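You operate a simulated robot arm through the tools that you are given. There is no shell and no other tool.

Carry out the task below with a simulated two-armed robot. There is one attempt and no reset: what you move stays moved.

## Task
Set the lane rail wide, then brush the crumbs out and fix the rail at standard.
Fine: open the lane gate for it and shut it after; put the brush back. Set down upright: brush with green band. What is to be rubbed or washed off counts as gone when no trace of it is left.
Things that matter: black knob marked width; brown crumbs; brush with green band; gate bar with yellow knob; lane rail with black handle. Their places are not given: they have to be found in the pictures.

Only the result counts: the job must be done as asked and must still hold three seconds after the hand-in. Knocking over, shifting, dropping, spilling or breaking anything else fails it.

## Robot
Two 7-joint arms with fingered hands on one trunk that stands fixed in place. Base frame: the origin is at the foot of the trunk, x ahead of it, y to its left, z up. Readings come in mm, degrees, newtons and seconds.
The left shoulder is at [81, 241, 1517], the right one opposite. With the tool pointing down near the work surface each hand reaches from about 300 to 960 mm from the base axis, measured 20 degrees to its own side. Payload 4.9 kg a hand.
Tool frame (each hand has its own): the origin (TCP) lies between the finger pads and is the grasp point; the fingertips stand 32 mm ahead of it; z points along the fingers, y is the line along which they close. The gripper opens to 200 mm; its body begins 89 mm behind the TCP. The gripper is a hand of 4 fingers: y runs from the thumb to the fingers, the wrist lies at [0, 0, -267] in the tool frame, and closing takes about 1.5 s.
Orientation is told as [roll, pitch, yaw] about the base's x, y, z axes, in that order, counted from this pose: with the fingers straight down and closing along the base's y, the tool's x points along the base's -x, its y along +y and its z along -z.

## Interface
- The arms move only by the tool move_arm. It takes "left_steps", "right_steps" or both (then of equal length, played together; a hand with none holds still); each is a list of rows, each a list of 6 numbers: the shift along the base's x, y, z in mm, then the turn, a rotation vector about the base's x, y, z in degrees. In form: [[dx, dy, dz, wx, wy, wz], ...]. A call has 1 to 20 rows; each row shifts and turns the commanded pose from where the row before left it. "left_claw" and "right_claw" are, for a hand that has rows, the closure, from 0 (fully open) to 1 (shut), set as the call begins (left out, the last holds). A row lasts 0.2 s, in which the tool goes at most 50 mm and 8.6 degrees; a call with a longer step from one row to the next is refused whole, and so is a gripper value outside its range. A pose out of reach is approached as far as the arm can. The call stops where the force on the tool passes 40 N (or 10 N more than at its start, if that is more) or the arm is blocked; 0.2 s more then pass. The fingers move at their own pace (about 72 mm/s each) and stop on an object; they squeeze with about 30 N. The grip force told is the motor's: it shows also when the fingers shut on nothing. Time passes only in rows, and 0.2 s behind the last, so rows that do not move let the fingers close. The reply holds the time, the measured pose of the TCP, the force on the tool along the base axes, the opening and the grip force, in the units named above and with some noise, with the torque about the TCP (base axes, N m) and any sound that the robot's microphone picked up.
- Cameras (640 x 400 px; columns grow to the right, rows downward): "scene" is now at [112.1, -13.7, 1684.4]; the picture's right is [-0.17, -0.99, 0.00], its down [-0.63, 0.11, -0.77] and it looks along [0.76, -0.13, -0.64] (base axes); focal length 323 px, centre (320, 200). "left" rides on the left gripper at [-69, -69, -116] in its tool frame; the picture's right is [0.71, -0.71, 0.00], its down [0.54, 0.54, -0.64] and it looks along [0.46, 0.45, 0.77] (tool axes); focal length 226 px, centre (320, 200). "right" rides on the right gripper at [69, -69, -116] in its tool frame; the picture's right is [0.71, 0.71, 0.00], its down [-0.54, 0.54, -0.64] and it looks along [-0.45, 0.45, 0.77] (tool axes); focal length 226 px, centre (320, 200).
- capture(camera): a new picture of that camera. It takes no simulated time.
- move_column(by): slides the trunk up (or, below 0, down) by that many mm; the arms and the scene camera ride with it, the base frame stays. It gives what a move gives, with no picture.
- set_fingers(finger1, finger2, finger3, thumb_bend, hand): sets how far each is bent, from 0 (flat) to 100 (curled in); at 30 the hand is open as for a grip, at 70 the pads meet at the TCP. One left out holds its place. A second passes; each finger stops where it meets its share of the squeeze, and holds until it gets a number again. A gripper value or a shape takes the hand back. It gives what a move gives, with no picture; readings hold the bend of each and the force on the fingers (four entries, about 0 where the hand has none), thumb and palm.
- hand_shape(shape, hand): the hand has 4 fingers and takes this shape, open, in about a second: jaw (thumb against the fingers, like two jaws); tri (thumb and two fingers); tip (a fingertip pinch); poke (one finger out to press); point (the index stretched); flat (the hand flat); cup (the hand cupped); fist (a fist). The gripper value then closes the fingers along that shape, each until it touches; the sizes above hold for jaw. It gives what a move gives, with no picture.
- pan_tilt(pan, tilt): turns the head with the scene camera to pan (to the left, within 86 degrees either way) and tilt (down, from -29 to 69), counted from straight ahead of the robot. It gives what a move gives.
- locate(camera, pixels): for up to 12 pixels [column, row] of the newest picture of that camera ("zoom" is the newest enlarged one), the place [x, y, z] in the base frame of the surface seen there, good to about 2 mm. It takes no simulated time.
- zoom(camera, box): a new picture of the part [left, top, right, bottom] of that camera's present view, enlarged. It takes no simulated time.
- sign_off(): hands the job in; it is judged then, once.

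Open the grippers and draw the arms clear of the work before you hand the job in, unless the task says otherwise.

The tools are called after "Emit:" as a command line: name --argument value ..., lists and objects as JSON in quotes. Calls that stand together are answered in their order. move_arm: Moves the arms, as the interface text tells. Its arguments: {"type":"object","properties":{"left_steps":{"type":"array","items":{"type":"array","items":{"type":"number"}}},"left_claw":{"type":"number"},"right_steps":{"type":"array","items":{"type":"array","items":{"type":"number"}}},"right_claw":{"type":"number"}},"required":[]} The other tools are called the same way: move_column (by) moves the trunk up or down; hand_shape (shape, hand) gives the hand a shape; set_fingers (finger1, finger2, finger3, thumb_bend, hand) moves the fingers one by one; pan_tilt (pan, tilt) turns the head that bears the scene camera; capture (camera) takes a picture; locate (camera, pixels) gives the place of the surface under pixels of a picture; zoom (camera, box) takes an enlarged picture of a part of a camera's view; sign_off () hands the job in.

At the start:

```text
clock: 0.0
left_ee_pos: [758.8, 286.8, 1225.1]
left_tcp_rot: [0.0, 0.1, 0.0]
left_contact_force: [-0.4, 1.1, 0.3]
left_ft_torque: [0.0, -0.03, 0.03]
left_grip_width: 200.0
left_finger_force: 0.0
left_shape: jaw
left_bend: [30.0, 30.0, 30.0, 30.0]
left_finger forces: [0.1, 0.0, 0.0, 0.1, 0.0, 0.0]
right_ee_pos: [721.6, -330.5, 1260.3]
right_tcp_rot: [0.2, 0.0, 0.0]
right_contact_force: [0.5, 0.5, -0.4]
right_ft_torque: [0.01, 0.01, 0.01]
right_grip_width: 199.6
right_finger_force: 0.0
right_shape: jaw
right_bend: [30.0, 30.0, 30.0, 30.0]
right_finger forces: [0.0, 0.0, 0.0, 0.0, 0.1, 0.1]
trunk travel left (down, up): [-425.0, 415.0]
head pan, tilt (commanded): [-9.8, 39.6]
```

scene: 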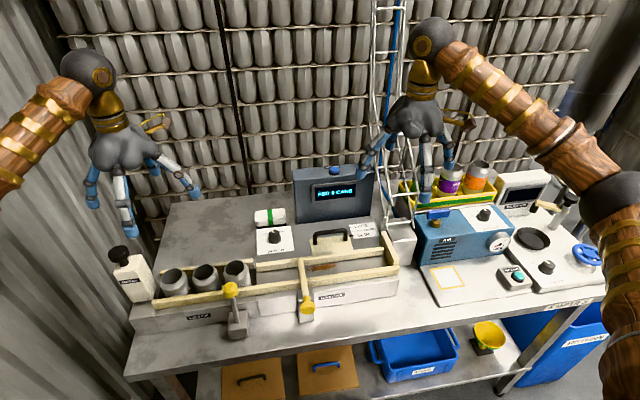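
right: 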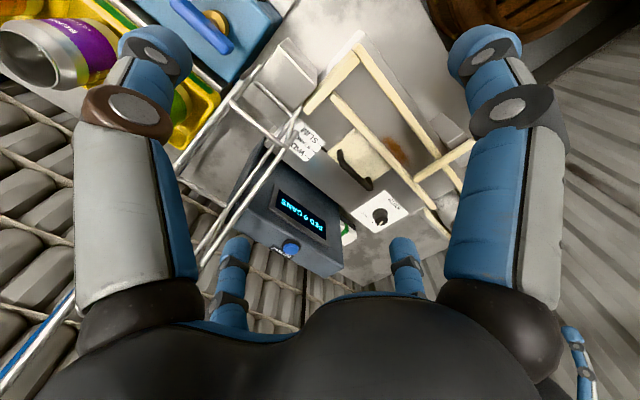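
left: 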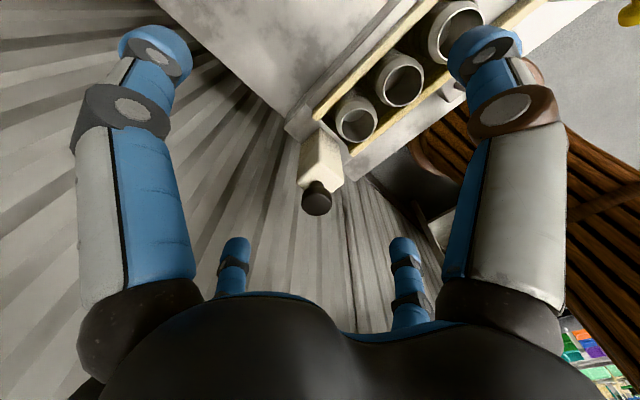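

The first scene picture shows the lane at about (270,275), with a dial near (273,238) and a brush with a green band near (270,215). I zoom in on these to see the details.

Emit:
zoom --camera "scene" --box '[230, 180, 410, 292]'

Emit:
zoom --camera "scene" --box '[100, 230, 340, 380]'

Emit:
zoom --camera "scene" --box '[380, 160, 620, 310]'

```text
3.56 times, centred on (320, 236) of scene
```

zoom: 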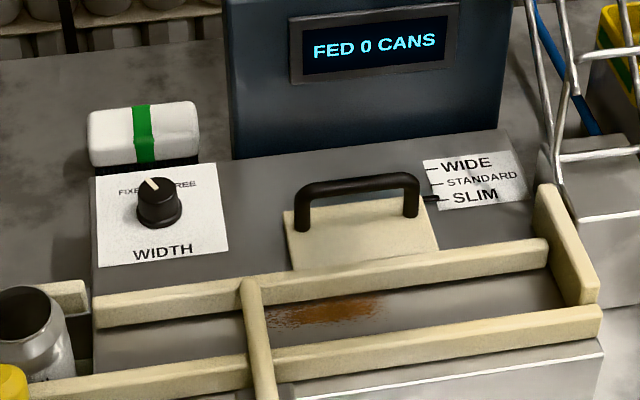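

```text
2.67 times, centred on (220, 305) of scene
```

zoom: 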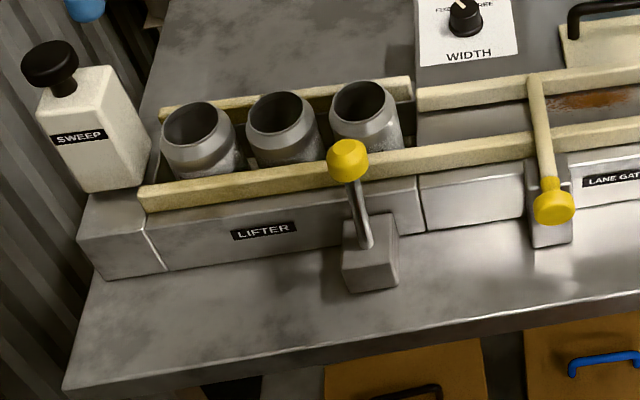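

```text
2.67 times, centred on (500, 235) of scene
```

zoom: 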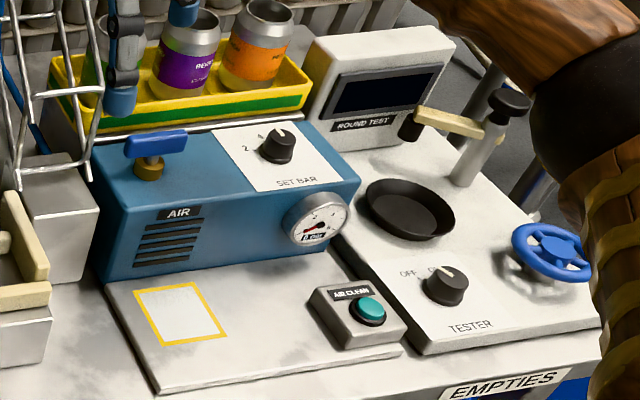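

The zooms show the lane gate bar (yellow knob near scene (306,312)), the WIDTH knob with FIX/FREE, and the WIDE/STANDARD/SLIM scale with the rail handle. I aim the head lower for a better view of the lane.

Emit:
pan_tilt --pan -5 --tilt 52

Emit:
capture --camera "scene"

```text
clock: 0.7
left_ee_pos: [760.1, 288.4, 1224.4]
left_tcp_rot: [0.0, -0.1, 0.0]
left_contact_force: [0.1, -0.6, 0.6]
left_ft_torque: [-0.03, 0.03, 0.01]
left_grip_width: 200.2
left_finger_force: 0.1
left_shape: jaw
left_bend: [30.0, 30.0, 30.0, 30.0]
left_finger forces: [0.0, 0.0, 0.1, 0.0, 0.1, 0.1]
right_ee_pos: [721.2, -329.6, 1261.4]
right_tcp_rot: [0.0, 0.0, 0.0]
right_contact_force: [-0.4, -0.9, 0.2]
right_ft_torque: [0.0, 0.02, -0.01]
right_grip_width: 200.0
right_finger_force: 0.0
right_shape: jaw
right_bend: [30.0, 30.0, 30.0, 30.0]
right_finger forces: [0.1, 0.0, 0.0, 0.0, 0.1, 0.0]
trunk travel left (down, up): [-425.0, 415.0]
head pan, tilt (commanded): [-5.0, 52.0]
```

```text
taken
```

scene: 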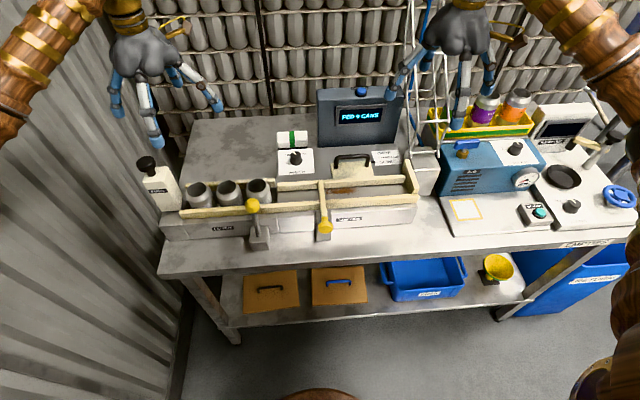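

Now the lane sits near (330,190) in the scene. I zoom on it to get precise points.

Emit:
zoom --camera "scene" --box '[264, 120, 440, 230]'

Emit:
locate --camera "scene" --pixels '[[325, 227], [322, 184], [291, 138], [295, 155], [334, 160], [367, 156], [353, 154], [340, 192], [360, 215], [300, 115], [253, 204], [230, 250]]'

```text
3.64 times, centred on (352, 175) of scene
```

zoom: 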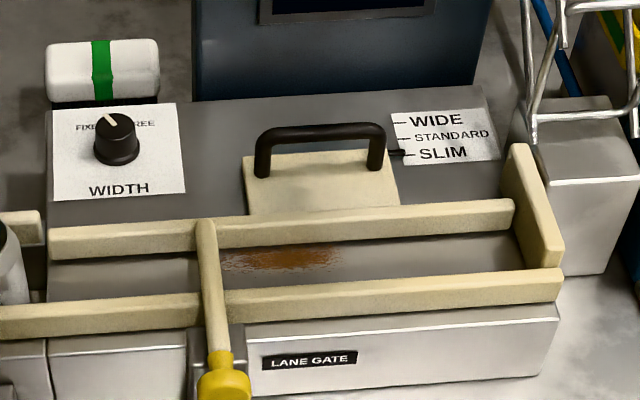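

```text
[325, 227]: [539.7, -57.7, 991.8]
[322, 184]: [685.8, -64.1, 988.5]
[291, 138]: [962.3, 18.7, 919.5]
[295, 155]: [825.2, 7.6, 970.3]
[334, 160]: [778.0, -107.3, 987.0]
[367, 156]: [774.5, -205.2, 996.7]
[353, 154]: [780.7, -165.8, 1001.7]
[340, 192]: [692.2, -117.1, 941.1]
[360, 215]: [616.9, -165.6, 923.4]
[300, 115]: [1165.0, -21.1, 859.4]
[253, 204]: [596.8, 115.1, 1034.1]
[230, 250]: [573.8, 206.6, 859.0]
```

The zoom shows everything clearly. I take the places of many detail points from it.

Emit:
locate --camera "zoom" --pixels '[[103, 48], [103, 70], [50, 50], [155, 45], [52, 90], [155, 92], [102, 95], [70, 102], [115, 127], [110, 117], [115, 160], [62, 195]]'

Emit:
locate --camera "zoom" --pixels '[[262, 140], [265, 172], [320, 129], [380, 128], [376, 165], [398, 152], [408, 124], [408, 138], [408, 155], [320, 185], [252, 160], [395, 200]]'

Emit:
locate --camera "zoom" --pixels '[[206, 222], [211, 270], [216, 340], [222, 385], [222, 372], [60, 240], [500, 205], [240, 260], [330, 258], [285, 250], [285, 268], [400, 295]]'

```text
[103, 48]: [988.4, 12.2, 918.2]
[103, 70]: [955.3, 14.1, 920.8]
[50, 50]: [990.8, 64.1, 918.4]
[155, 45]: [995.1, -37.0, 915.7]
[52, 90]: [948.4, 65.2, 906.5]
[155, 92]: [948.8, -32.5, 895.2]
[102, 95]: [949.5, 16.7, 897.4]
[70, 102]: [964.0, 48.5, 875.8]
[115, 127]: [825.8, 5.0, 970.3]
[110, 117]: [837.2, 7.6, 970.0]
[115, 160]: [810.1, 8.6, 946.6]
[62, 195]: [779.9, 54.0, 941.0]
```

```text
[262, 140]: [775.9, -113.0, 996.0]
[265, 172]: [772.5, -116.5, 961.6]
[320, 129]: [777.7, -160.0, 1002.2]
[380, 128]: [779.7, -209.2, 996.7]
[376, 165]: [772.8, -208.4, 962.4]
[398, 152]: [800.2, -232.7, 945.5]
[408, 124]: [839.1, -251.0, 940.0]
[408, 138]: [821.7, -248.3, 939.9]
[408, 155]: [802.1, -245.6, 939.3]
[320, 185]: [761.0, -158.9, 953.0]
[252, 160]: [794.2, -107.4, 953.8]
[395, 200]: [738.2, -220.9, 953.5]
```

```text
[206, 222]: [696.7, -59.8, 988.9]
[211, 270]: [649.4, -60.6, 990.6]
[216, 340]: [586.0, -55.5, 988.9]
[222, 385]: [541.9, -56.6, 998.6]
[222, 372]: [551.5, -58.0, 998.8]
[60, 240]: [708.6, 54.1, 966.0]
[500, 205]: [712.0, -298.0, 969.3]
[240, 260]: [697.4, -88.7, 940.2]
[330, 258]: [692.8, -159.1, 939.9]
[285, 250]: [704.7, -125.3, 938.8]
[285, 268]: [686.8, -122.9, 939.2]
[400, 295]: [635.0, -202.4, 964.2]
```

The gate bar lies at y≈-58, z≈990 from x≈540 (yellow knob) to 720. I zoom in on its post and on the brush to understand the hinge and the seat.

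Emit:
zoom --camera "scene" --box '[296, 176, 360, 256]'

Emit:
zoom --camera "scene" --box '[264, 80, 344, 180]'

```text
5.00 times, centred on (328, 216) of scene
```

zoom: 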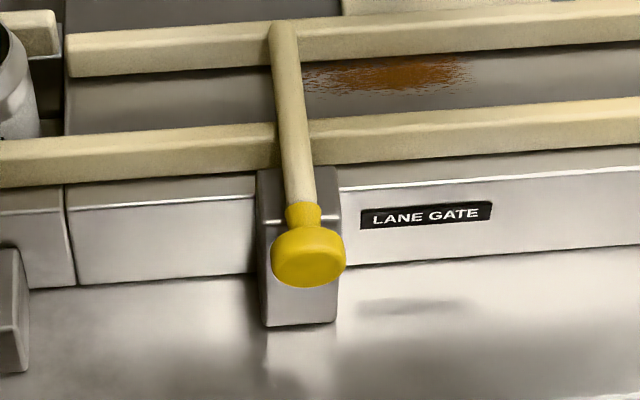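

```text
4.00 times, centred on (304, 130) of scene
```

zoom: 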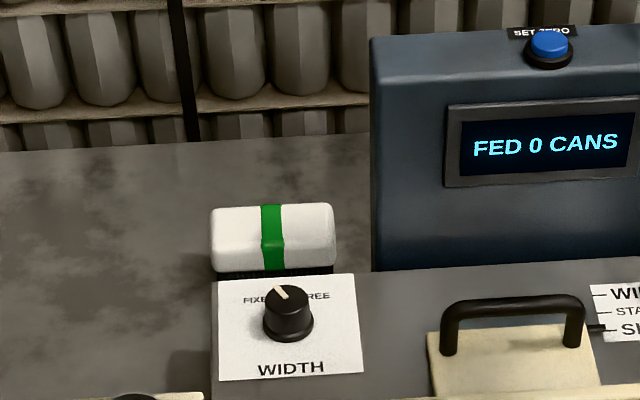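

To understand how the gate moves I need a side view. I bring the right hand back and toward the gate's front right for a close camera view.

Emit:
move_arm --right_steps '[[-40, 0, 0, 0, 0, 0], [-40, 10, 0, 0, 0, 0], [-40, 20, -10, 0, 0, 0], [-40, 25, -15, 0, 0, 0], [-40, 25, -20, 0, 0, 0], [-40, 25, -20, 0, 0, 0], [-30, 25, -20, 0, 0, 0], [0, 0, 0, 0, 0, 0]]'

Emit:
capture --camera "right"

Emit:
capture --camera "scene"

```text
refused: row 5 steps farther than a row can; nothing moved
```

```text
taken
```

right: 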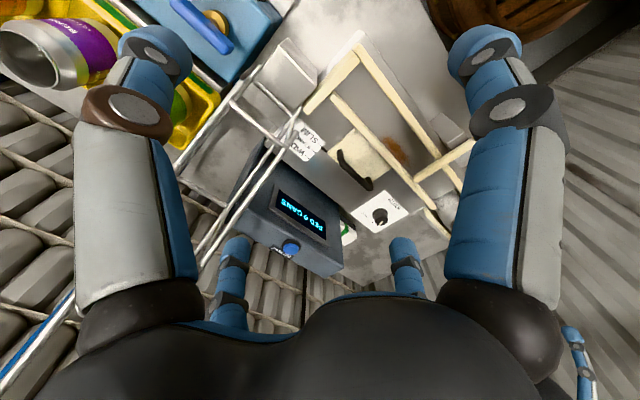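

```text
taken
```

scene: 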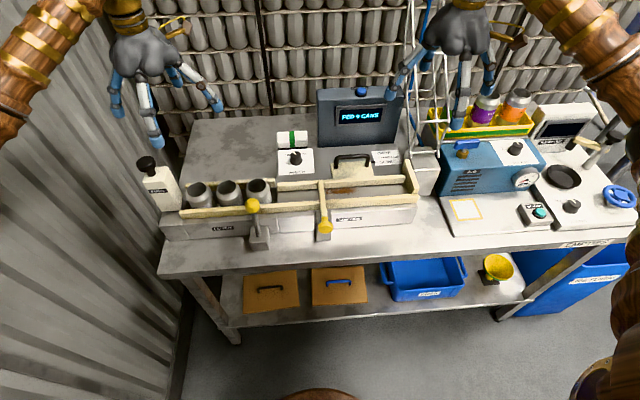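

The call was refused since one row exceeded 50 mm. I send the same path with smaller rows.

Emit:
move_arm --right_steps '[[-40, 0, 0, 0, 0, 0], [-40, 10, 0, 0, 0, 0], [-38, 20, -10, 0, 0, 0], [-36, 22, -15, 0, 0, 0], [-36, 22, -15, 0, 0, 0], [-36, 22, -15, 0, 0, 0], [-36, 22, -15, 0, 0, 0], [-10, 22, -15, 0, 0, 0], [0, 22, -15, 0, 0, 0], [0, 0, 0, 0, 0, 0]]'

Emit:
capture --camera "right"

Emit:
capture --camera "scene"

```text
clock: 2.9
left_ee_pos: [758.5, 288.2, 1225.9]
left_tcp_rot: [0.0, 0.0, 0.1]
left_contact_force: [0.1, -0.2, -0.4]
left_ft_torque: [-0.01, 0.0, 0.02]
left_grip_width: 199.8
left_finger_force: 0.0
left_shape: jaw
left_bend: [30.0, 30.0, 30.0, 30.0]
left_finger forces: [0.0, 0.1, 0.0, 0.0, 0.0, 0.0]
right_ee_pos: [447.3, -167.4, 1162.5]
right_tcp_rot: [-0.1, -0.1, 0.0]
right_contact_force: [0.1, -0.7, 0.6]
right_ft_torque: [0.0, -0.02, 0.04]
right_grip_width: 199.9
right_finger_force: 0.0
right_shape: jaw
right_bend: [30.0, 30.0, 30.0, 30.0]
right_finger forces: [0.0, 0.0, 0.0, 0.0, 0.0, 0.1]
trunk travel left (down, up): [-425.0, 415.0]
head pan, tilt (commanded): [-5.0, 52.0]
```

```text
taken
```

right: 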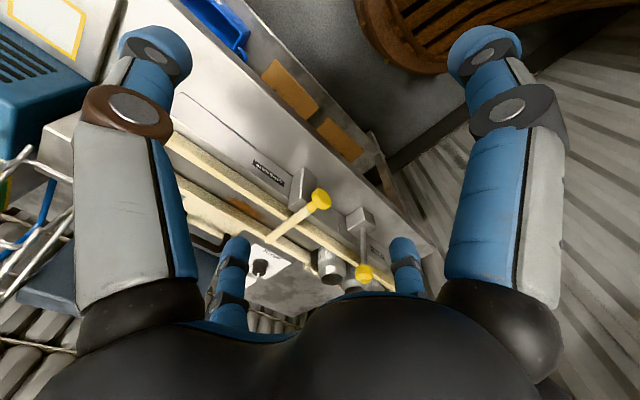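

```text
taken
```

scene: 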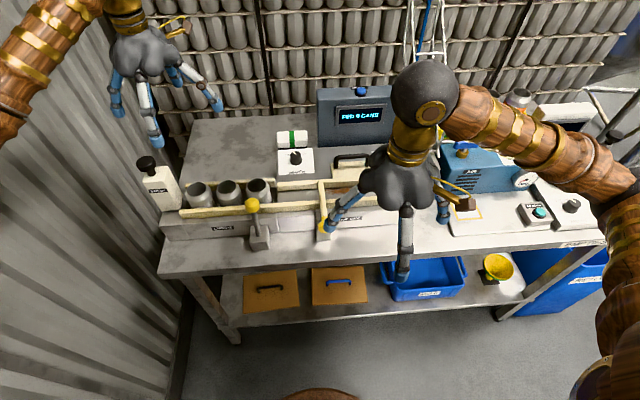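

The right camera now sees the gate at (310,205). I zoom in there and on the hand itself, to see the bar's post and the finger layout.

Emit:
zoom --camera "right" --box '[220, 130, 420, 290]'

Emit:
zoom --camera "scene" --box '[300, 60, 500, 290]'

```text
2.50 times, centred on (320, 210) of right
```

zoom: 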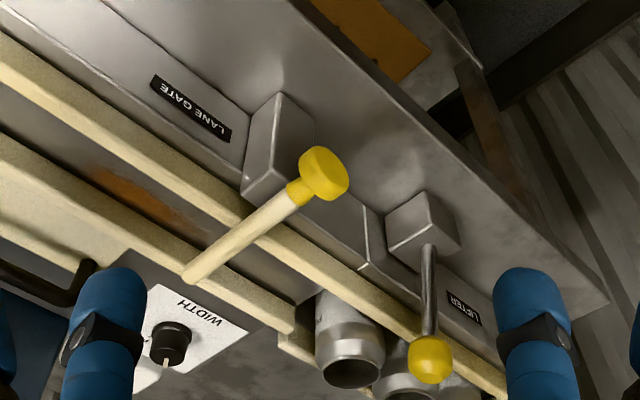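

```text
1.74 times, centred on (400, 175) of scene
```

zoom: 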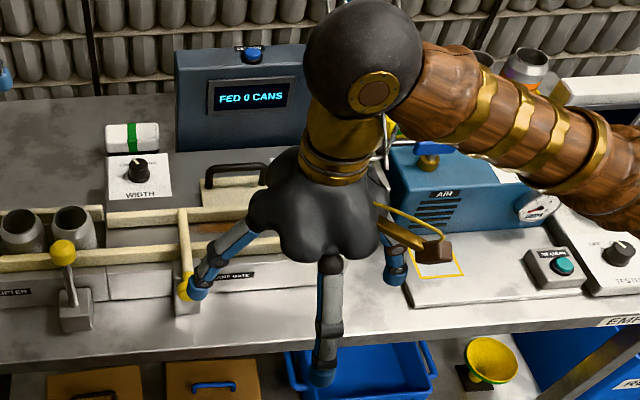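

The hand's fingers hang at the left, front and right. I locate the fingertips to learn the layout, and gate post points from the zoomed right view need measuring too.

Emit:
locate --camera "scene" --pixels '[[331, 227], [403, 275], [443, 218], [404, 245], [350, 200], [402, 225], [440, 205], [385, 190], [412, 190]]'

Emit:
zoom --camera "right" --box '[240, 140, 360, 260]'

Emit:
locate --camera "right" --pixels '[[320, 198], [310, 202], [294, 210], [280, 238], [302, 172], [297, 180], [302, 205], [293, 195], [324, 205]]'

```text
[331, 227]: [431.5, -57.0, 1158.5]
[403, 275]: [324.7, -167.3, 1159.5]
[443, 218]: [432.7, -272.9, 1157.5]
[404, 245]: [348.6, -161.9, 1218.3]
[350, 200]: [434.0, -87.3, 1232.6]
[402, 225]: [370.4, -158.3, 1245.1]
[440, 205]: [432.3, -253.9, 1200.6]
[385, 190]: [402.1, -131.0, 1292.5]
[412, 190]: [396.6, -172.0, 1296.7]
```

```text
3.33 times, centred on (300, 200) of right
```

zoom: 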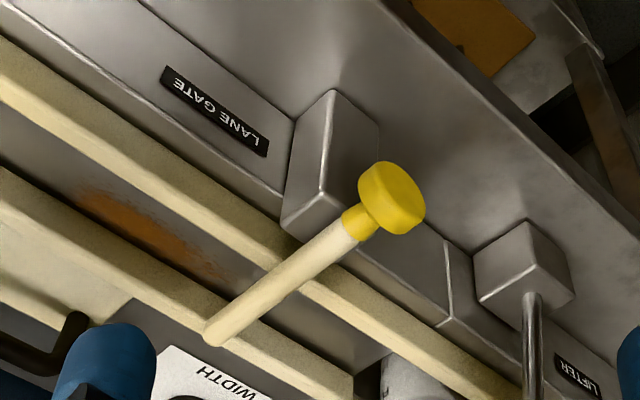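

```text
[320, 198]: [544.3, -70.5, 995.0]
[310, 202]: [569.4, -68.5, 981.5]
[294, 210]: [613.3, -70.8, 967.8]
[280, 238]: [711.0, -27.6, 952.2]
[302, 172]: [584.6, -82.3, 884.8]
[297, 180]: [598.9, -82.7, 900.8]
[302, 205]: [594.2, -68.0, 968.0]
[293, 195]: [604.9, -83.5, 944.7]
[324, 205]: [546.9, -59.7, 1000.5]
```

The hand turns out to be four fingers in a cross (±x, ±y of the tool), with the open fingertips about level with the TCP. I try a half closure in free air to see how the jaw shape closes.

Emit:
move_arm --right_steps '[[0, 0, 0, 0, 0, 0], [0, 0, 0, 0, 0, 0], [0, 0, 0, 0, 0, 0], [0, 0, 0, 0, 0, 0], [0, 0, 0, 0, 0, 0], [0, 0, 0, 0, 0, 0]]' --right_claw 0.75

Emit:
zoom --camera "scene" --box '[300, 100, 500, 290]'

Emit:
capture --camera "right"

```text
clock: 4.3
left_ee_pos: [760.3, 288.2, 1226.8]
left_tcp_rot: [0.1, -0.1, 0.0]
left_contact_force: [0.0, 0.3, -0.1]
left_ft_torque: [0.0, 0.0, -0.01]
left_grip_width: 200.0
left_finger_force: 0.2
left_shape: jaw
left_bend: [30.0, 30.0, 30.0, 30.0]
left_finger forces: [0.0, 0.0, 0.1, 0.0, 0.0, 0.1]
right_ee_pos: [447.7, -167.2, 1161.5]
right_tcp_rot: [0.0, 0.0, 0.0]
right_contact_force: [-0.2, 0.4, 0.3]
right_ft_torque: [0.04, 0.05, 0.04]
right_grip_width: 50.4
right_finger_force: 0.1
right_shape: jaw
right_bend: [51.0, 51.0, 51.0, 50.0]
right_finger forces: [0.0, 0.1, 0.0, 0.0, 0.1, 0.0]
trunk travel left (down, up): [-425.0, 415.0]
head pan, tilt (commanded): [-5.0, 52.0]
```

```text
2.11 times, centred on (400, 195) of scene
```

zoom: 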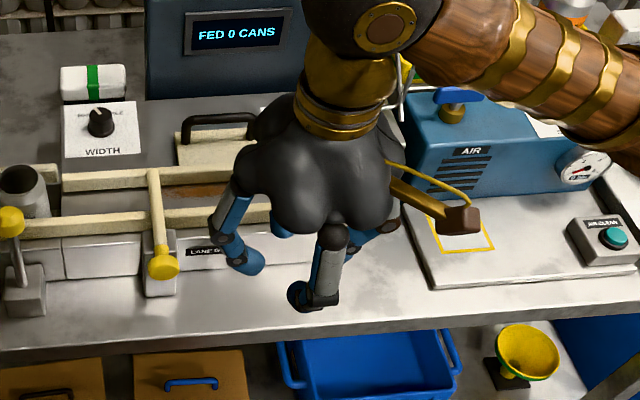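

```text
taken
```

right: 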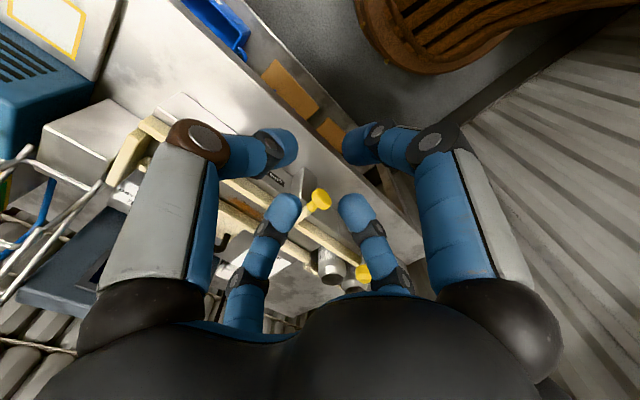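

In jaw all four fingers close concentrically. I test spreading finger1 and finger3 flat while pinching with finger2 and the thumb, to know which finger faces the thumb.

Emit:
set_fingers --hand "right" --finger1 0 --finger3 0 --finger2 60 --thumb_bend 60

Emit:
zoom --camera "scene" --box '[300, 100, 500, 290]'

Emit:
capture --camera "right"

```text
clock: 5.3
left_ee_pos: [759.9, 288.6, 1225.2]
left_tcp_rot: [-0.1, 0.1, 0.1]
left_contact_force: [-1.0, 0.5, 0.2]
left_ft_torque: [-0.01, -0.03, 0.02]
left_grip_width: 200.1
left_finger_force: 0.0
left_shape: jaw
left_bend: [30.0, 30.0, 30.0, 30.0]
left_finger forces: [0.1, 0.0, 0.0, 0.0, 0.0, 0.0]
right_ee_pos: [447.3, -167.4, 1161.0]
right_tcp_rot: [0.0, -0.1, 0.0]
right_contact_force: [0.3, 0.0, -0.1]
right_ft_torque: [0.03, 0.03, 0.01]
right_grip_width: 131.5
right_finger_force: 0.0
right_shape: fingers
right_bend: [1.0, 60.0, 1.0, 60.0]
right_finger forces: [0.0, 0.1, 0.1, 0.0, 0.0, 0.0]
trunk travel left (down, up): [-425.0, 415.0]
head pan, tilt (commanded): [-5.0, 52.0]
```

```text
2.11 times, centred on (400, 195) of scene
```

zoom: 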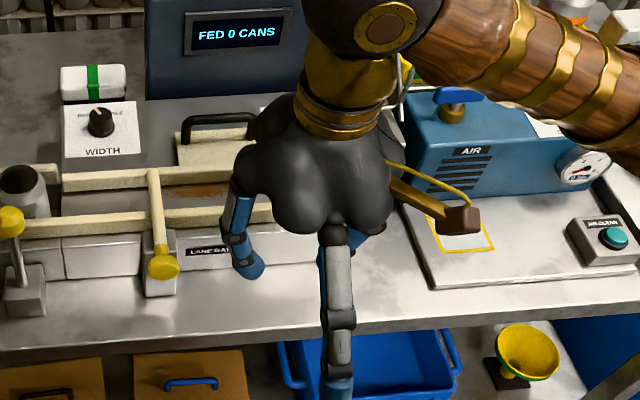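

```text
taken
```

right: 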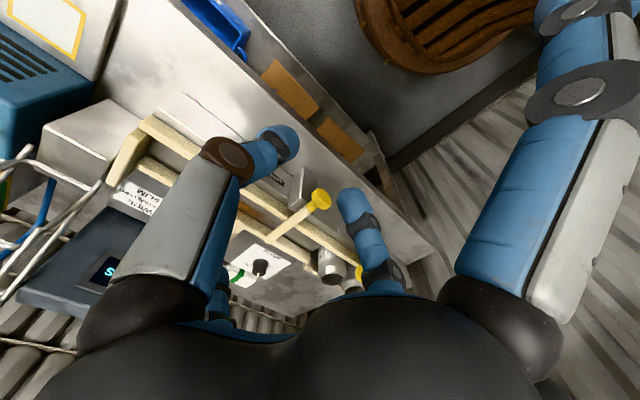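

Finger1/finger3 are the tool ±x fingers and finger2 faces the thumb along y. I check how low the flat finger's tip hangs.

Emit:
capture --camera "scene"

Emit:
locate --camera "scene" --pixels '[[408, 284], [407, 270], [408, 255], [364, 230], [360, 222], [357, 215]]'

```text
taken
```

scene: 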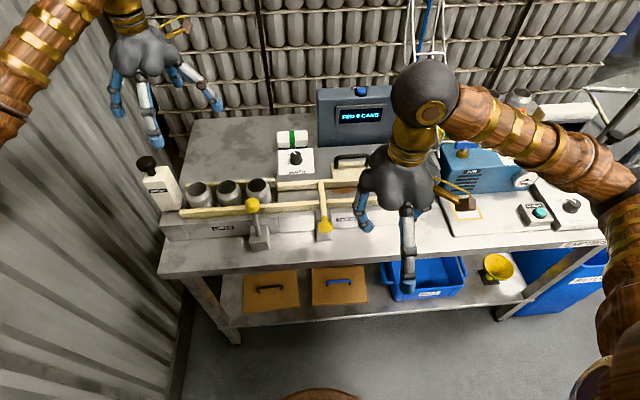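

```text
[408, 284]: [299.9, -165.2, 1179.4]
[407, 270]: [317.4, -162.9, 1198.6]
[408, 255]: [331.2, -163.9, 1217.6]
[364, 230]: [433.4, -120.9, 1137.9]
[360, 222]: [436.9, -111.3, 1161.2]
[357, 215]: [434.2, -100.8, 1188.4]
```

Thumb and finger2 pinch along y, and flat fingers stay above TCP level. I open the pinch and move the right hand above the gate knob at (545,-58).

Emit:
set_fingers --hand "right" --finger1 0 --finger3 0 --finger2 35 --thumb_bend 35

Emit:
move_arm --right_steps '[[24.5, 27.25, -10, 0, 0, 0], [24.5, 27.25, -15, 0, 0, 0], [24.5, 27.25, -15, 0, 0, 0], [24.5, 27.25, -15, 0, 0, 0], [0, 0, 0, 0, 0, 0]]'

Emit:
capture --camera "scene"

Emit:
capture --camera "right"

```text
clock: 6.3
left_ee_pos: [759.3, 289.1, 1225.2]
left_tcp_rot: [0.0, 0.0, -0.1]
left_contact_force: [-0.2, -0.8, 0.9]
left_ft_torque: [0.03, -0.01, 0.01]
left_grip_width: 199.8
left_finger_force: 0.2
left_shape: jaw
left_bend: [30.0, 30.0, 30.0, 30.0]
left_finger forces: [0.0, 0.0, 0.0, 0.0, 0.1, 0.0]
right_ee_pos: [447.9, -167.7, 1160.9]
right_tcp_rot: [0.0, -0.1, 0.0]
right_contact_force: [-0.8, -0.2, -0.9]
right_ft_torque: [-0.02, 0.0, 0.0]
right_grip_width: 156.9
right_finger_force: 0.1
right_shape: fingers
right_bend: [1.0, 35.0, 1.0, 35.0]
right_finger forces: [0.1, 0.0, 0.0, 0.0, 0.0, 0.0]
trunk travel left (down, up): [-425.0, 415.0]
head pan, tilt (commanded): [-5.0, 52.0]
```

```text
clock: 7.5
left_ee_pos: [759.4, 287.5, 1224.2]
left_tcp_rot: [0.0, 0.1, 0.0]
left_contact_force: [-0.1, -0.3, 0.4]
left_ft_torque: [0.02, -0.02, 0.04]
left_grip_width: 200.1
left_finger_force: 0.0
left_shape: jaw
left_bend: [30.0, 30.0, 30.0, 30.0]
left_finger forces: [0.1, 0.0, 0.0, 0.0, 0.0, 0.2]
right_ee_pos: [546.2, -59.9, 1106.1]
right_tcp_rot: [0.0, 0.0, 0.0]
right_contact_force: [-0.3, 0.3, 0.2]
right_ft_torque: [0.0, -0.03, -0.03]
right_grip_width: 156.7
right_finger_force: 0.0
right_shape: fingers
right_bend: [1.0, 35.0, 1.0, 35.0]
right_finger forces: [0.0, 0.1, 0.1, 0.0, 0.0, 0.0]
trunk travel left (down, up): [-425.0, 415.0]
head pan, tilt (commanded): [-5.0, 52.0]
```

```text
taken
```

scene: 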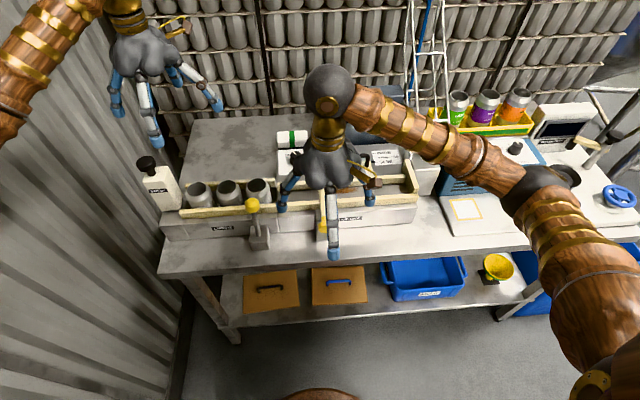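

```text
taken
```

right: 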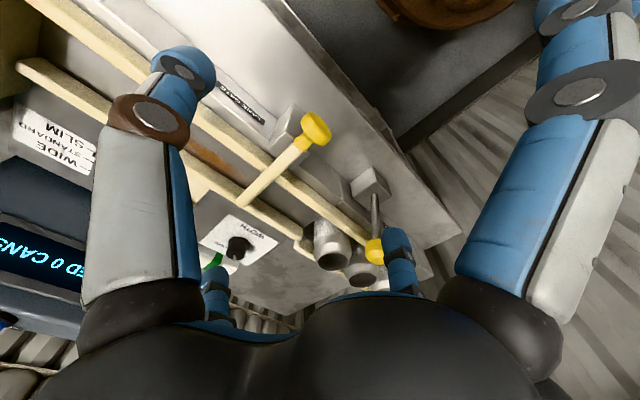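

The gate is well visible in the right picture, with the knob at (315,128). I locate knob, bar and post points from here, then lower onto the knob.

Emit:
locate --camera "right" --pixels '[[316, 122], [320, 135], [300, 147], [290, 155], [270, 175], [245, 200], [285, 125], [290, 115], [281, 138], [296, 128]]'

Emit:
zoom --camera "right" --box '[210, 90, 350, 230]'

```text
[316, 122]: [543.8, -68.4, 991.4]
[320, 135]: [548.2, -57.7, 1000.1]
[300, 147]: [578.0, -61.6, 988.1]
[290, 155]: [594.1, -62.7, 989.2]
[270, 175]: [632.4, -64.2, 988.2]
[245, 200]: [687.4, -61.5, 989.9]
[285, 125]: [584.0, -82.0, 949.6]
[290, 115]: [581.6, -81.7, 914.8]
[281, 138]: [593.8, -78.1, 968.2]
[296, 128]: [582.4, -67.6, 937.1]
```

```text
2.86 times, centred on (280, 160) of right
```

zoom: 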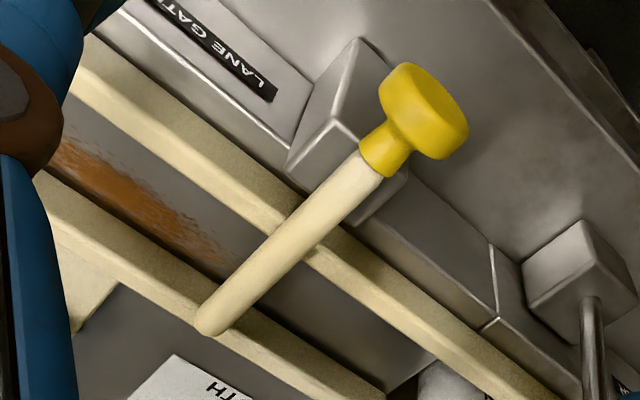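

Knob centre is about (546,-58,981) with radius 20; bar top z≈990, post front x≈582 and top z≈968. I tilt the hand 25° so the far flat finger clears the bar, then lower toward the knob.

Emit:
move_arm --right_steps '[[-2, 0, -10, 0, -8.3, 0], [-2, 0, -20, 0, -8.3, 0], [-2, 0, -20, 0, -8.4, 0], [0, 2, -20, 0, 0, 0], [0, 0, -20, 0, 0, 0], [0, 0, 0, 0, 0, 0]]'

Emit:
capture --camera "scene"

Emit:
capture --camera "right"

```text
clock: 8.9
left_ee_pos: [757.9, 288.9, 1225.5]
left_tcp_rot: [-0.1, 0.1, 0.0]
left_contact_force: [0.6, -1.1, -0.5]
left_ft_torque: [0.02, 0.02, -0.01]
left_grip_width: 200.0
left_finger_force: 0.1
left_shape: jaw
left_bend: [30.0, 30.0, 30.0, 30.0]
left_finger forces: [0.0, 0.1, 0.0, 0.0, 0.1, 0.0]
right_ee_pos: [539.1, -56.8, 1017.0]
right_tcp_rot: [0.1, -25.1, 0.1]
right_contact_force: [-0.1, -0.8, -0.1]
right_ft_torque: [0.02, 0.03, -0.03]
right_grip_width: 157.3
right_finger_force: 0.1
right_shape: fingers
right_bend: [1.0, 35.0, 1.0, 35.0]
right_finger forces: [0.0, 0.0, 0.0, 0.0, 0.1, 0.0]
trunk travel left (down, up): [-425.0, 415.0]
head pan, tilt (commanded): [-5.0, 52.0]
```

```text
taken
```

scene: 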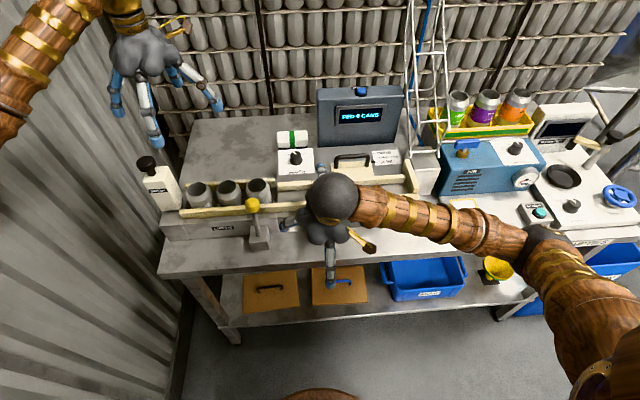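

```text
taken
```

right: 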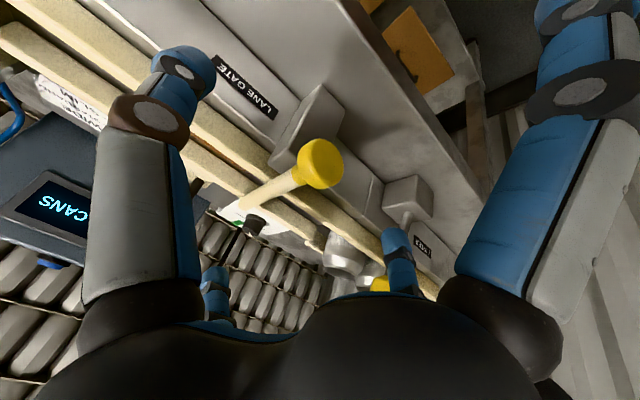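

The hand is above the knob, which sits at (318,165) in the right picture. I lower the last 32 mm and then pinch with thumb and finger2.

Emit:
move_arm --right_steps '[[1, 0, -16, 0, 0, 0], [1, 0, -16, 0, 0, 0], [0, 0, 0, 0, 0, 0]]'

Emit:
set_fingers --hand "right" --finger2 70 --thumb_bend 70

Emit:
capture --camera "right"

```text
clock: 9.7
left_ee_pos: [759.1, 289.2, 1224.7]
left_tcp_rot: [0.0, 0.0, -0.1]
left_contact_force: [0.1, 0.3, 0.2]
left_ft_torque: [0.01, 0.0, 0.01]
left_grip_width: 199.7
left_finger_force: 0.1
left_shape: jaw
left_bend: [30.0, 30.0, 30.0, 30.0]
left_finger forces: [0.1, 0.0, 0.0, 0.0, 0.1, 0.0]
right_ee_pos: [541.3, -56.0, 984.2]
right_tcp_rot: [-0.1, -25.0, 0.0]
right_contact_force: [0.4, -0.3, 0.4]
right_ft_torque: [0.0, -0.03, 0.01]
right_grip_width: 157.2
right_finger_force: 0.1
right_shape: fingers
right_bend: [1.0, 35.0, 1.0, 35.0]
right_finger forces: [0.0, 0.0, 0.0, 0.0, 0.0, 0.1]
trunk travel left (down, up): [-425.0, 415.0]
head pan, tilt (commanded): [-5.0, 52.0]
```

```text
clock: 10.7
left_ee_pos: [760.1, 287.5, 1225.3]
left_tcp_rot: [0.0, 0.0, 0.1]
left_contact_force: [0.4, -0.2, -0.5]
left_ft_torque: [0.02, -0.01, 0.01]
left_grip_width: 199.8
left_finger_force: 0.0
left_shape: jaw
left_bend: [30.0, 30.0, 30.0, 30.0]
left_finger forces: [0.0, 0.0, 0.1, 0.0, 0.1, 0.0]
right_ee_pos: [542.2, -57.1, 983.6]
right_tcp_rot: [-0.1, -25.1, 0.0]
right_contact_force: [-0.8, -6.5, -3.2]
right_ft_torque: [-0.05, 0.06, -0.08]
right_grip_width: 128.3
right_finger_force: 6.0
right_shape: fingers
right_bend: [1.0, 68.0, 1.0, 67.0]
right_finger forces: [0.0, 2.9, 0.1, 0.0, 9.3, 0.0]
trunk travel left (down, up): [-425.0, 415.0]
head pan, tilt (commanded): [-5.0, 52.0]
```

```text
taken
```

right: 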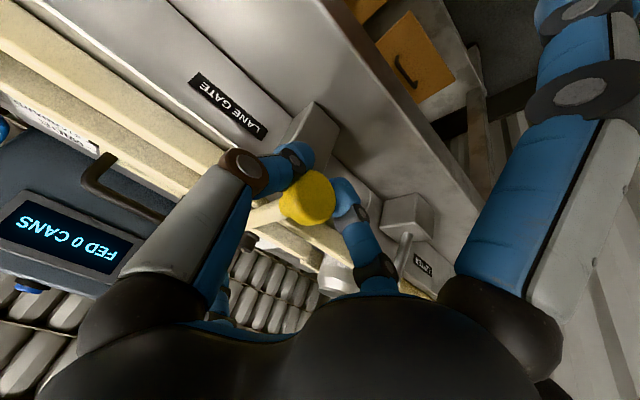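

The pinch holds the knob (thumb 9 N, finger2 3 N), with tips apparently behind the knob's disc. I test a small pull toward the robot along -x and read the force.

Emit:
move_arm --right_steps '[[-3, 0, 0, 0, 0, 0], [-3, 0, 0, 0, 0, 0], [-3, 0, 0, 0, 0, 0], [0, 0, 0, 0, 0, 0]]'

Emit:
capture --camera "right"

```text
clock: 11.7
left_ee_pos: [760.1, 288.1, 1224.5]
left_tcp_rot: [-0.1, 0.0, 0.0]
left_contact_force: [0.3, -0.3, -0.2]
left_ft_torque: [0.0, 0.0, 0.01]
left_grip_width: 199.8
left_finger_force: 0.2
left_shape: jaw
left_bend: [30.0, 30.0, 30.0, 30.0]
left_finger forces: [0.0, 0.0, 0.0, 0.0, 0.0, 0.1]
right_ee_pos: [532.4, -57.2, 984.1]
right_tcp_rot: [0.0, -25.0, -0.1]
right_contact_force: [1.0, -8.2, -3.4]
right_ft_torque: [-0.07, 0.02, -0.07]
right_grip_width: 128.0
right_finger_force: 6.7
right_shape: fingers
right_bend: [1.0, 68.0, 1.0, 67.0]
right_finger forces: [0.1, 2.8, 0.0, 0.0, 9.5, 0.0]
trunk travel left (down, up): [-425.0, 415.0]
head pan, tilt (commanded): [-5.0, 52.0]
```

```text
taken
```

right: 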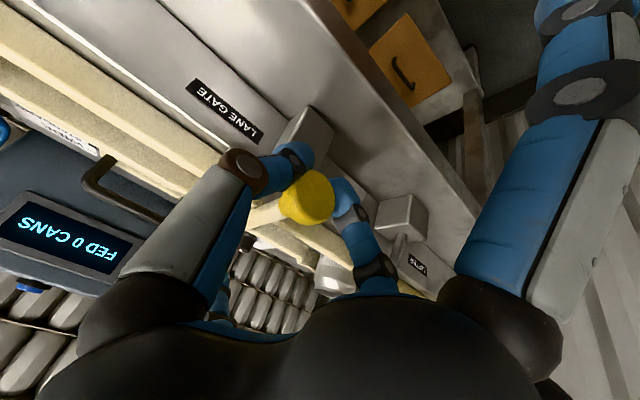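

The hand moved 10 mm back with almost no force and the knob stays in the same spot of the picture (307,197). I check that the knob really followed.

Emit:
locate --camera "right" --pixels '[[310, 190], [305, 205], [320, 200], [258, 212]]'

Emit:
zoom --camera "right" --box '[220, 100, 400, 280]'

Emit:
zoom --camera "scene" --box '[260, 140, 400, 260]'

```text
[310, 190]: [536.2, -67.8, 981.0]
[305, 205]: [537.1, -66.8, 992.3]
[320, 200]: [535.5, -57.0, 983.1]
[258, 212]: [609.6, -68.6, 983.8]
```

```text
2.22 times, centred on (310, 190) of right
```

zoom: 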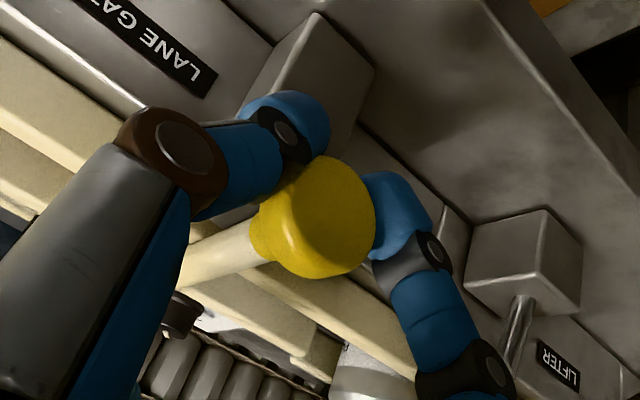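

```text
3.33 times, centred on (330, 200) of scene
```

zoom: 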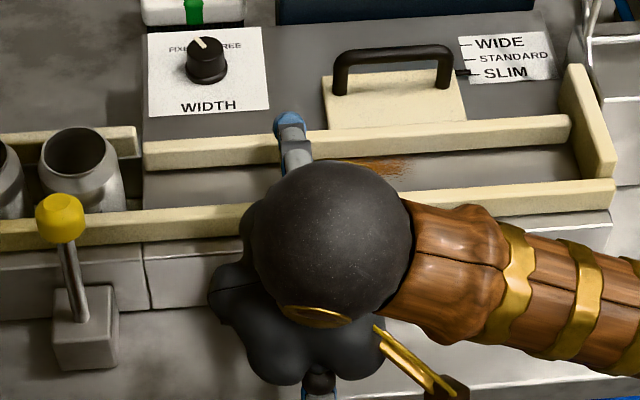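

The knob followed about 9 mm, so the gate is a pull-out bar. I keep pulling along -x in small rows and watch for the stop.

Emit:
move_arm --right_steps '[[-8, 0, 0, 0, 0, 0], [-8, 0, 0, 0, 0, 0], [-8, 0, 0, 0, 0, 0], [-8, 0, 0, 0, 0, 0], [0, 0, 0, 0, 0, 0]]'

Emit:
capture --camera "right"

Emit:
zoom --camera "scene" --box '[260, 140, 400, 260]'

```text
clock: 12.9
left_ee_pos: [759.8, 287.2, 1225.2]
left_tcp_rot: [0.0, 0.1, 0.0]
left_contact_force: [0.1, -0.2, 0.2]
left_ft_torque: [0.01, 0.01, 0.03]
left_grip_width: 199.8
left_finger_force: 0.1
left_shape: jaw
left_bend: [30.0, 30.0, 30.0, 30.0]
left_finger forces: [0.1, 0.0, 0.0, 0.1, 0.0, 0.0]
right_ee_pos: [501.4, -57.3, 984.2]
right_tcp_rot: [0.1, -24.9, 0.1]
right_contact_force: [-0.1, -6.8, -4.9]
right_ft_torque: [-0.07, 0.05, -0.09]
right_grip_width: 128.0
right_finger_force: 6.2
right_shape: fingers
right_bend: [1.0, 68.0, 1.0, 67.0]
right_finger forces: [0.0, 2.7, 0.1, 0.0, 9.4, 0.0]
trunk travel left (down, up): [-425.0, 415.0]
head pan, tilt (commanded): [-5.0, 52.0]
```

```text
taken
```

right: 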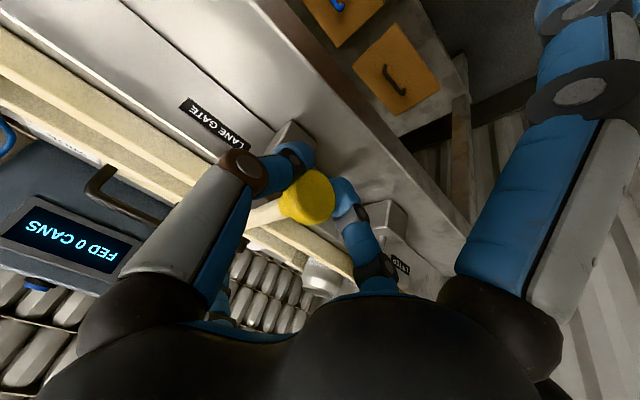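

```text
3.33 times, centred on (330, 200) of scene
```

zoom: 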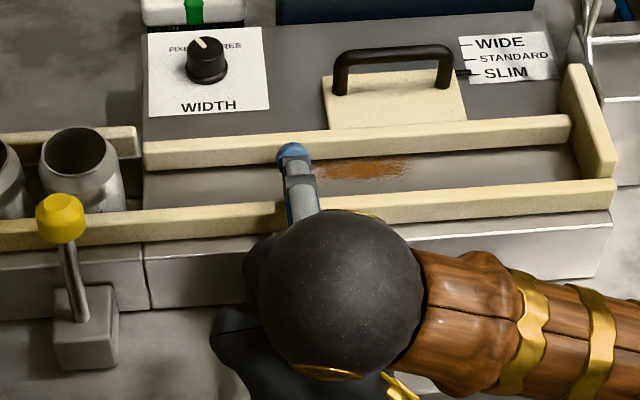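

The bar slides freely and has come off the back rail. I continue pulling, watching the force.

Emit:
move_arm --right_steps '[[-8, 0, 0, 0, 0, 0], [-8, 0, 0, 0, 0, 0], [-8, 0, 0, 0, 0, 0], [-8, 0, 0, 0, 0, 0], [-8, 0, 0, 0, 0, 0], [0, 0, 0, 0, 0, 0]]'

Emit:
capture --camera "right"

Emit:
zoom --camera "scene" --box '[260, 140, 400, 260]'

```text
clock: 14.3
left_ee_pos: [759.6, 287.4, 1225.1]
left_tcp_rot: [0.0, 0.0, -0.1]
left_contact_force: [-0.2, 0.9, -0.5]
left_ft_torque: [0.02, -0.01, 0.02]
left_grip_width: 199.9
left_finger_force: 0.0
left_shape: jaw
left_bend: [30.0, 30.0, 30.0, 30.0]
left_finger forces: [0.0, 0.0, 0.0, 0.0, 0.0, 0.0]
right_ee_pos: [461.0, -58.2, 984.0]
right_tcp_rot: [0.1, -24.9, 0.0]
right_contact_force: [1.4, -6.7, -1.6]
right_ft_torque: [-0.05, -0.01, -0.05]
right_grip_width: 128.2
right_finger_force: 4.5
right_shape: fingers
right_bend: [1.0, 68.0, 1.0, 67.0]
right_finger forces: [0.0, 2.4, 0.0, 0.0, 7.8, 0.0]
trunk travel left (down, up): [-425.0, 415.0]
head pan, tilt (commanded): [-5.0, 52.0]
```

```text
taken
```

right: 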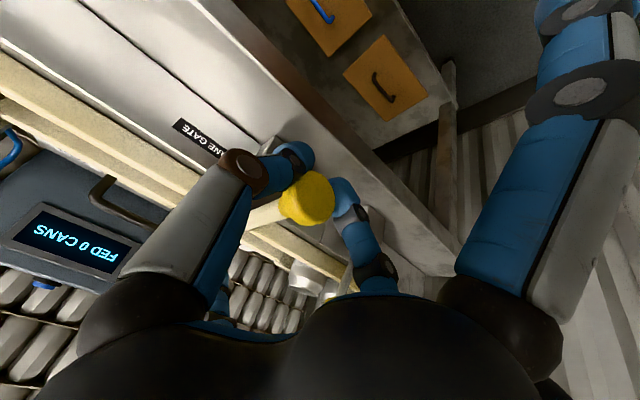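

```text
3.33 times, centred on (330, 200) of scene
```

zoom: 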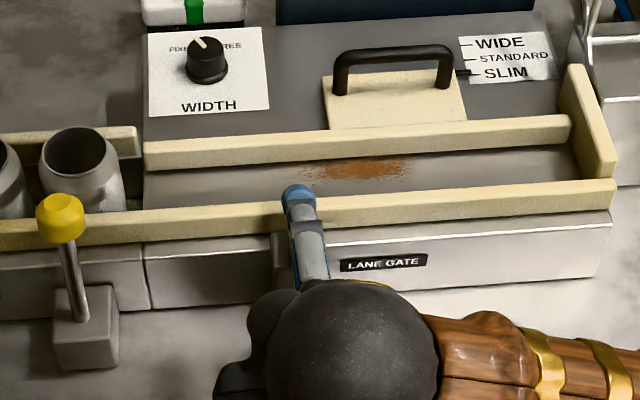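

81 mm out and still free. I pull further, in small rows, to reach its end stop.

Emit:
move_arm --right_steps '[[-6, 0, 0, 0, 0, 0], [-6, 0, 0, 0, 0, 0], [-6, 0, 0, 0, 0, 0], [-6, 0, 0, 0, 0, 0], [0, 0, 0, 0, 0, 0]]'

Emit:
capture --camera "right"

Emit:
zoom --camera "scene" --box '[260, 140, 400, 260]'

```text
clock: 15.5
left_ee_pos: [759.5, 287.7, 1224.5]
left_tcp_rot: [0.0, 0.2, 0.1]
left_contact_force: [0.2, 1.0, -0.4]
left_ft_torque: [0.0, -0.01, 0.03]
left_grip_width: 199.8
left_finger_force: 0.0
left_shape: jaw
left_bend: [30.0, 30.0, 30.0, 30.0]
left_finger forces: [0.0, 0.0, 0.0, 0.1, 0.0, 0.0]
right_ee_pos: [438.9, -57.6, 983.0]
right_tcp_rot: [0.0, -25.0, 0.0]
right_contact_force: [4.1, -4.4, -4.5]
right_ft_torque: [-0.03, 0.0, 0.06]
right_grip_width: 128.2
right_finger_force: 4.8
right_shape: fingers
right_bend: [1.0, 68.0, 1.0, 67.0]
right_finger forces: [0.0, 2.4, 0.1, 0.0, 6.8, 0.0]
trunk travel left (down, up): [-425.0, 415.0]
head pan, tilt (commanded): [-5.0, 52.0]
```

```text
taken
```

right: 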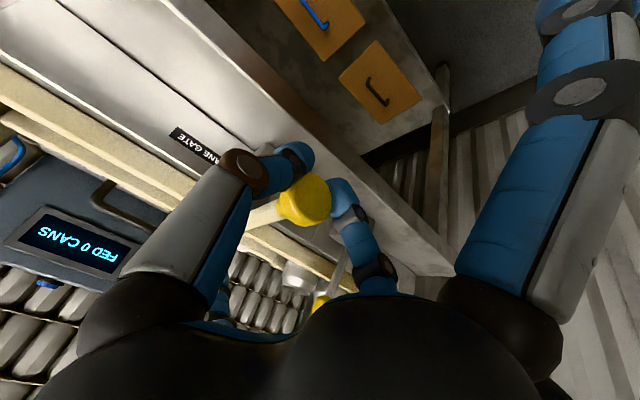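

```text
3.33 times, centred on (330, 200) of scene
```

zoom: 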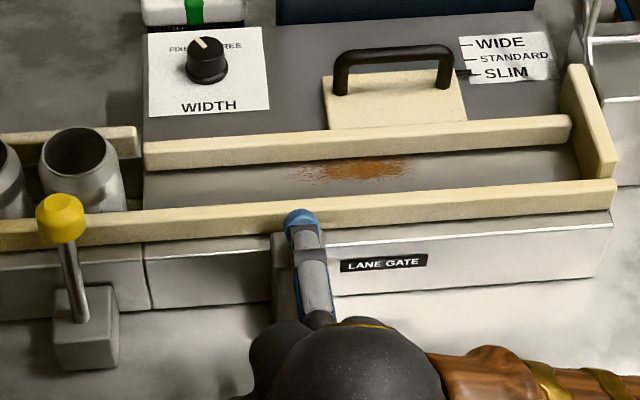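

The pose lags about 2 mm and the x force rose to 4 N: the stop may be reached. I pull 6 mm more to confirm.

Emit:
move_arm --right_steps '[[-3, 0, 0, 0, 0, 0], [-3, 0, 0, 0, 0, 0], [0, 0, 0, 0, 0, 0]]'

Emit:
capture --camera "right"

```text
clock: 16.3
left_ee_pos: [759.3, 287.6, 1224.1]
left_tcp_rot: [0.1, 0.1, 0.0]
left_contact_force: [0.8, 0.3, 0.3]
left_ft_torque: [0.01, -0.02, 0.0]
left_grip_width: 199.9
left_finger_force: 0.0
left_shape: jaw
left_bend: [30.0, 30.0, 30.0, 30.0]
left_finger forces: [0.1, 0.1, 0.0, 0.0, 0.1, 0.0]
right_ee_pos: [429.7, -57.5, 984.3]
right_tcp_rot: [0.0, -24.9, 0.0]
right_contact_force: [-1.8, -3.3, -5.1]
right_ft_torque: [0.02, 0.09, -0.07]
right_grip_width: 127.9
right_finger_force: 3.4
right_shape: fingers
right_bend: [1.0, 69.0, 1.0, 68.0]
right_finger forces: [0.1, 1.3, 0.0, 0.0, 5.7, 0.1]
trunk travel left (down, up): [-425.0, 415.0]
head pan, tilt (commanded): [-5.0, 52.0]
```

```text
taken
```

right: 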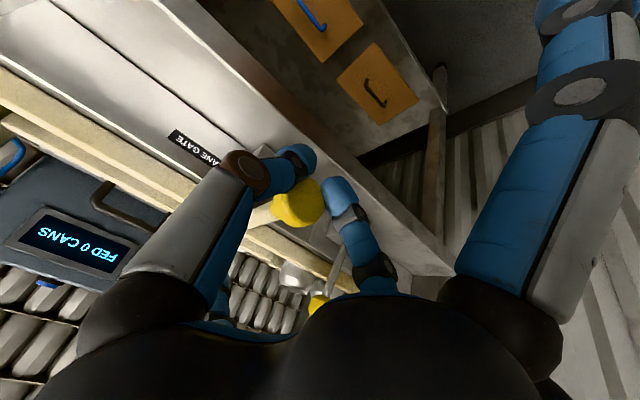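

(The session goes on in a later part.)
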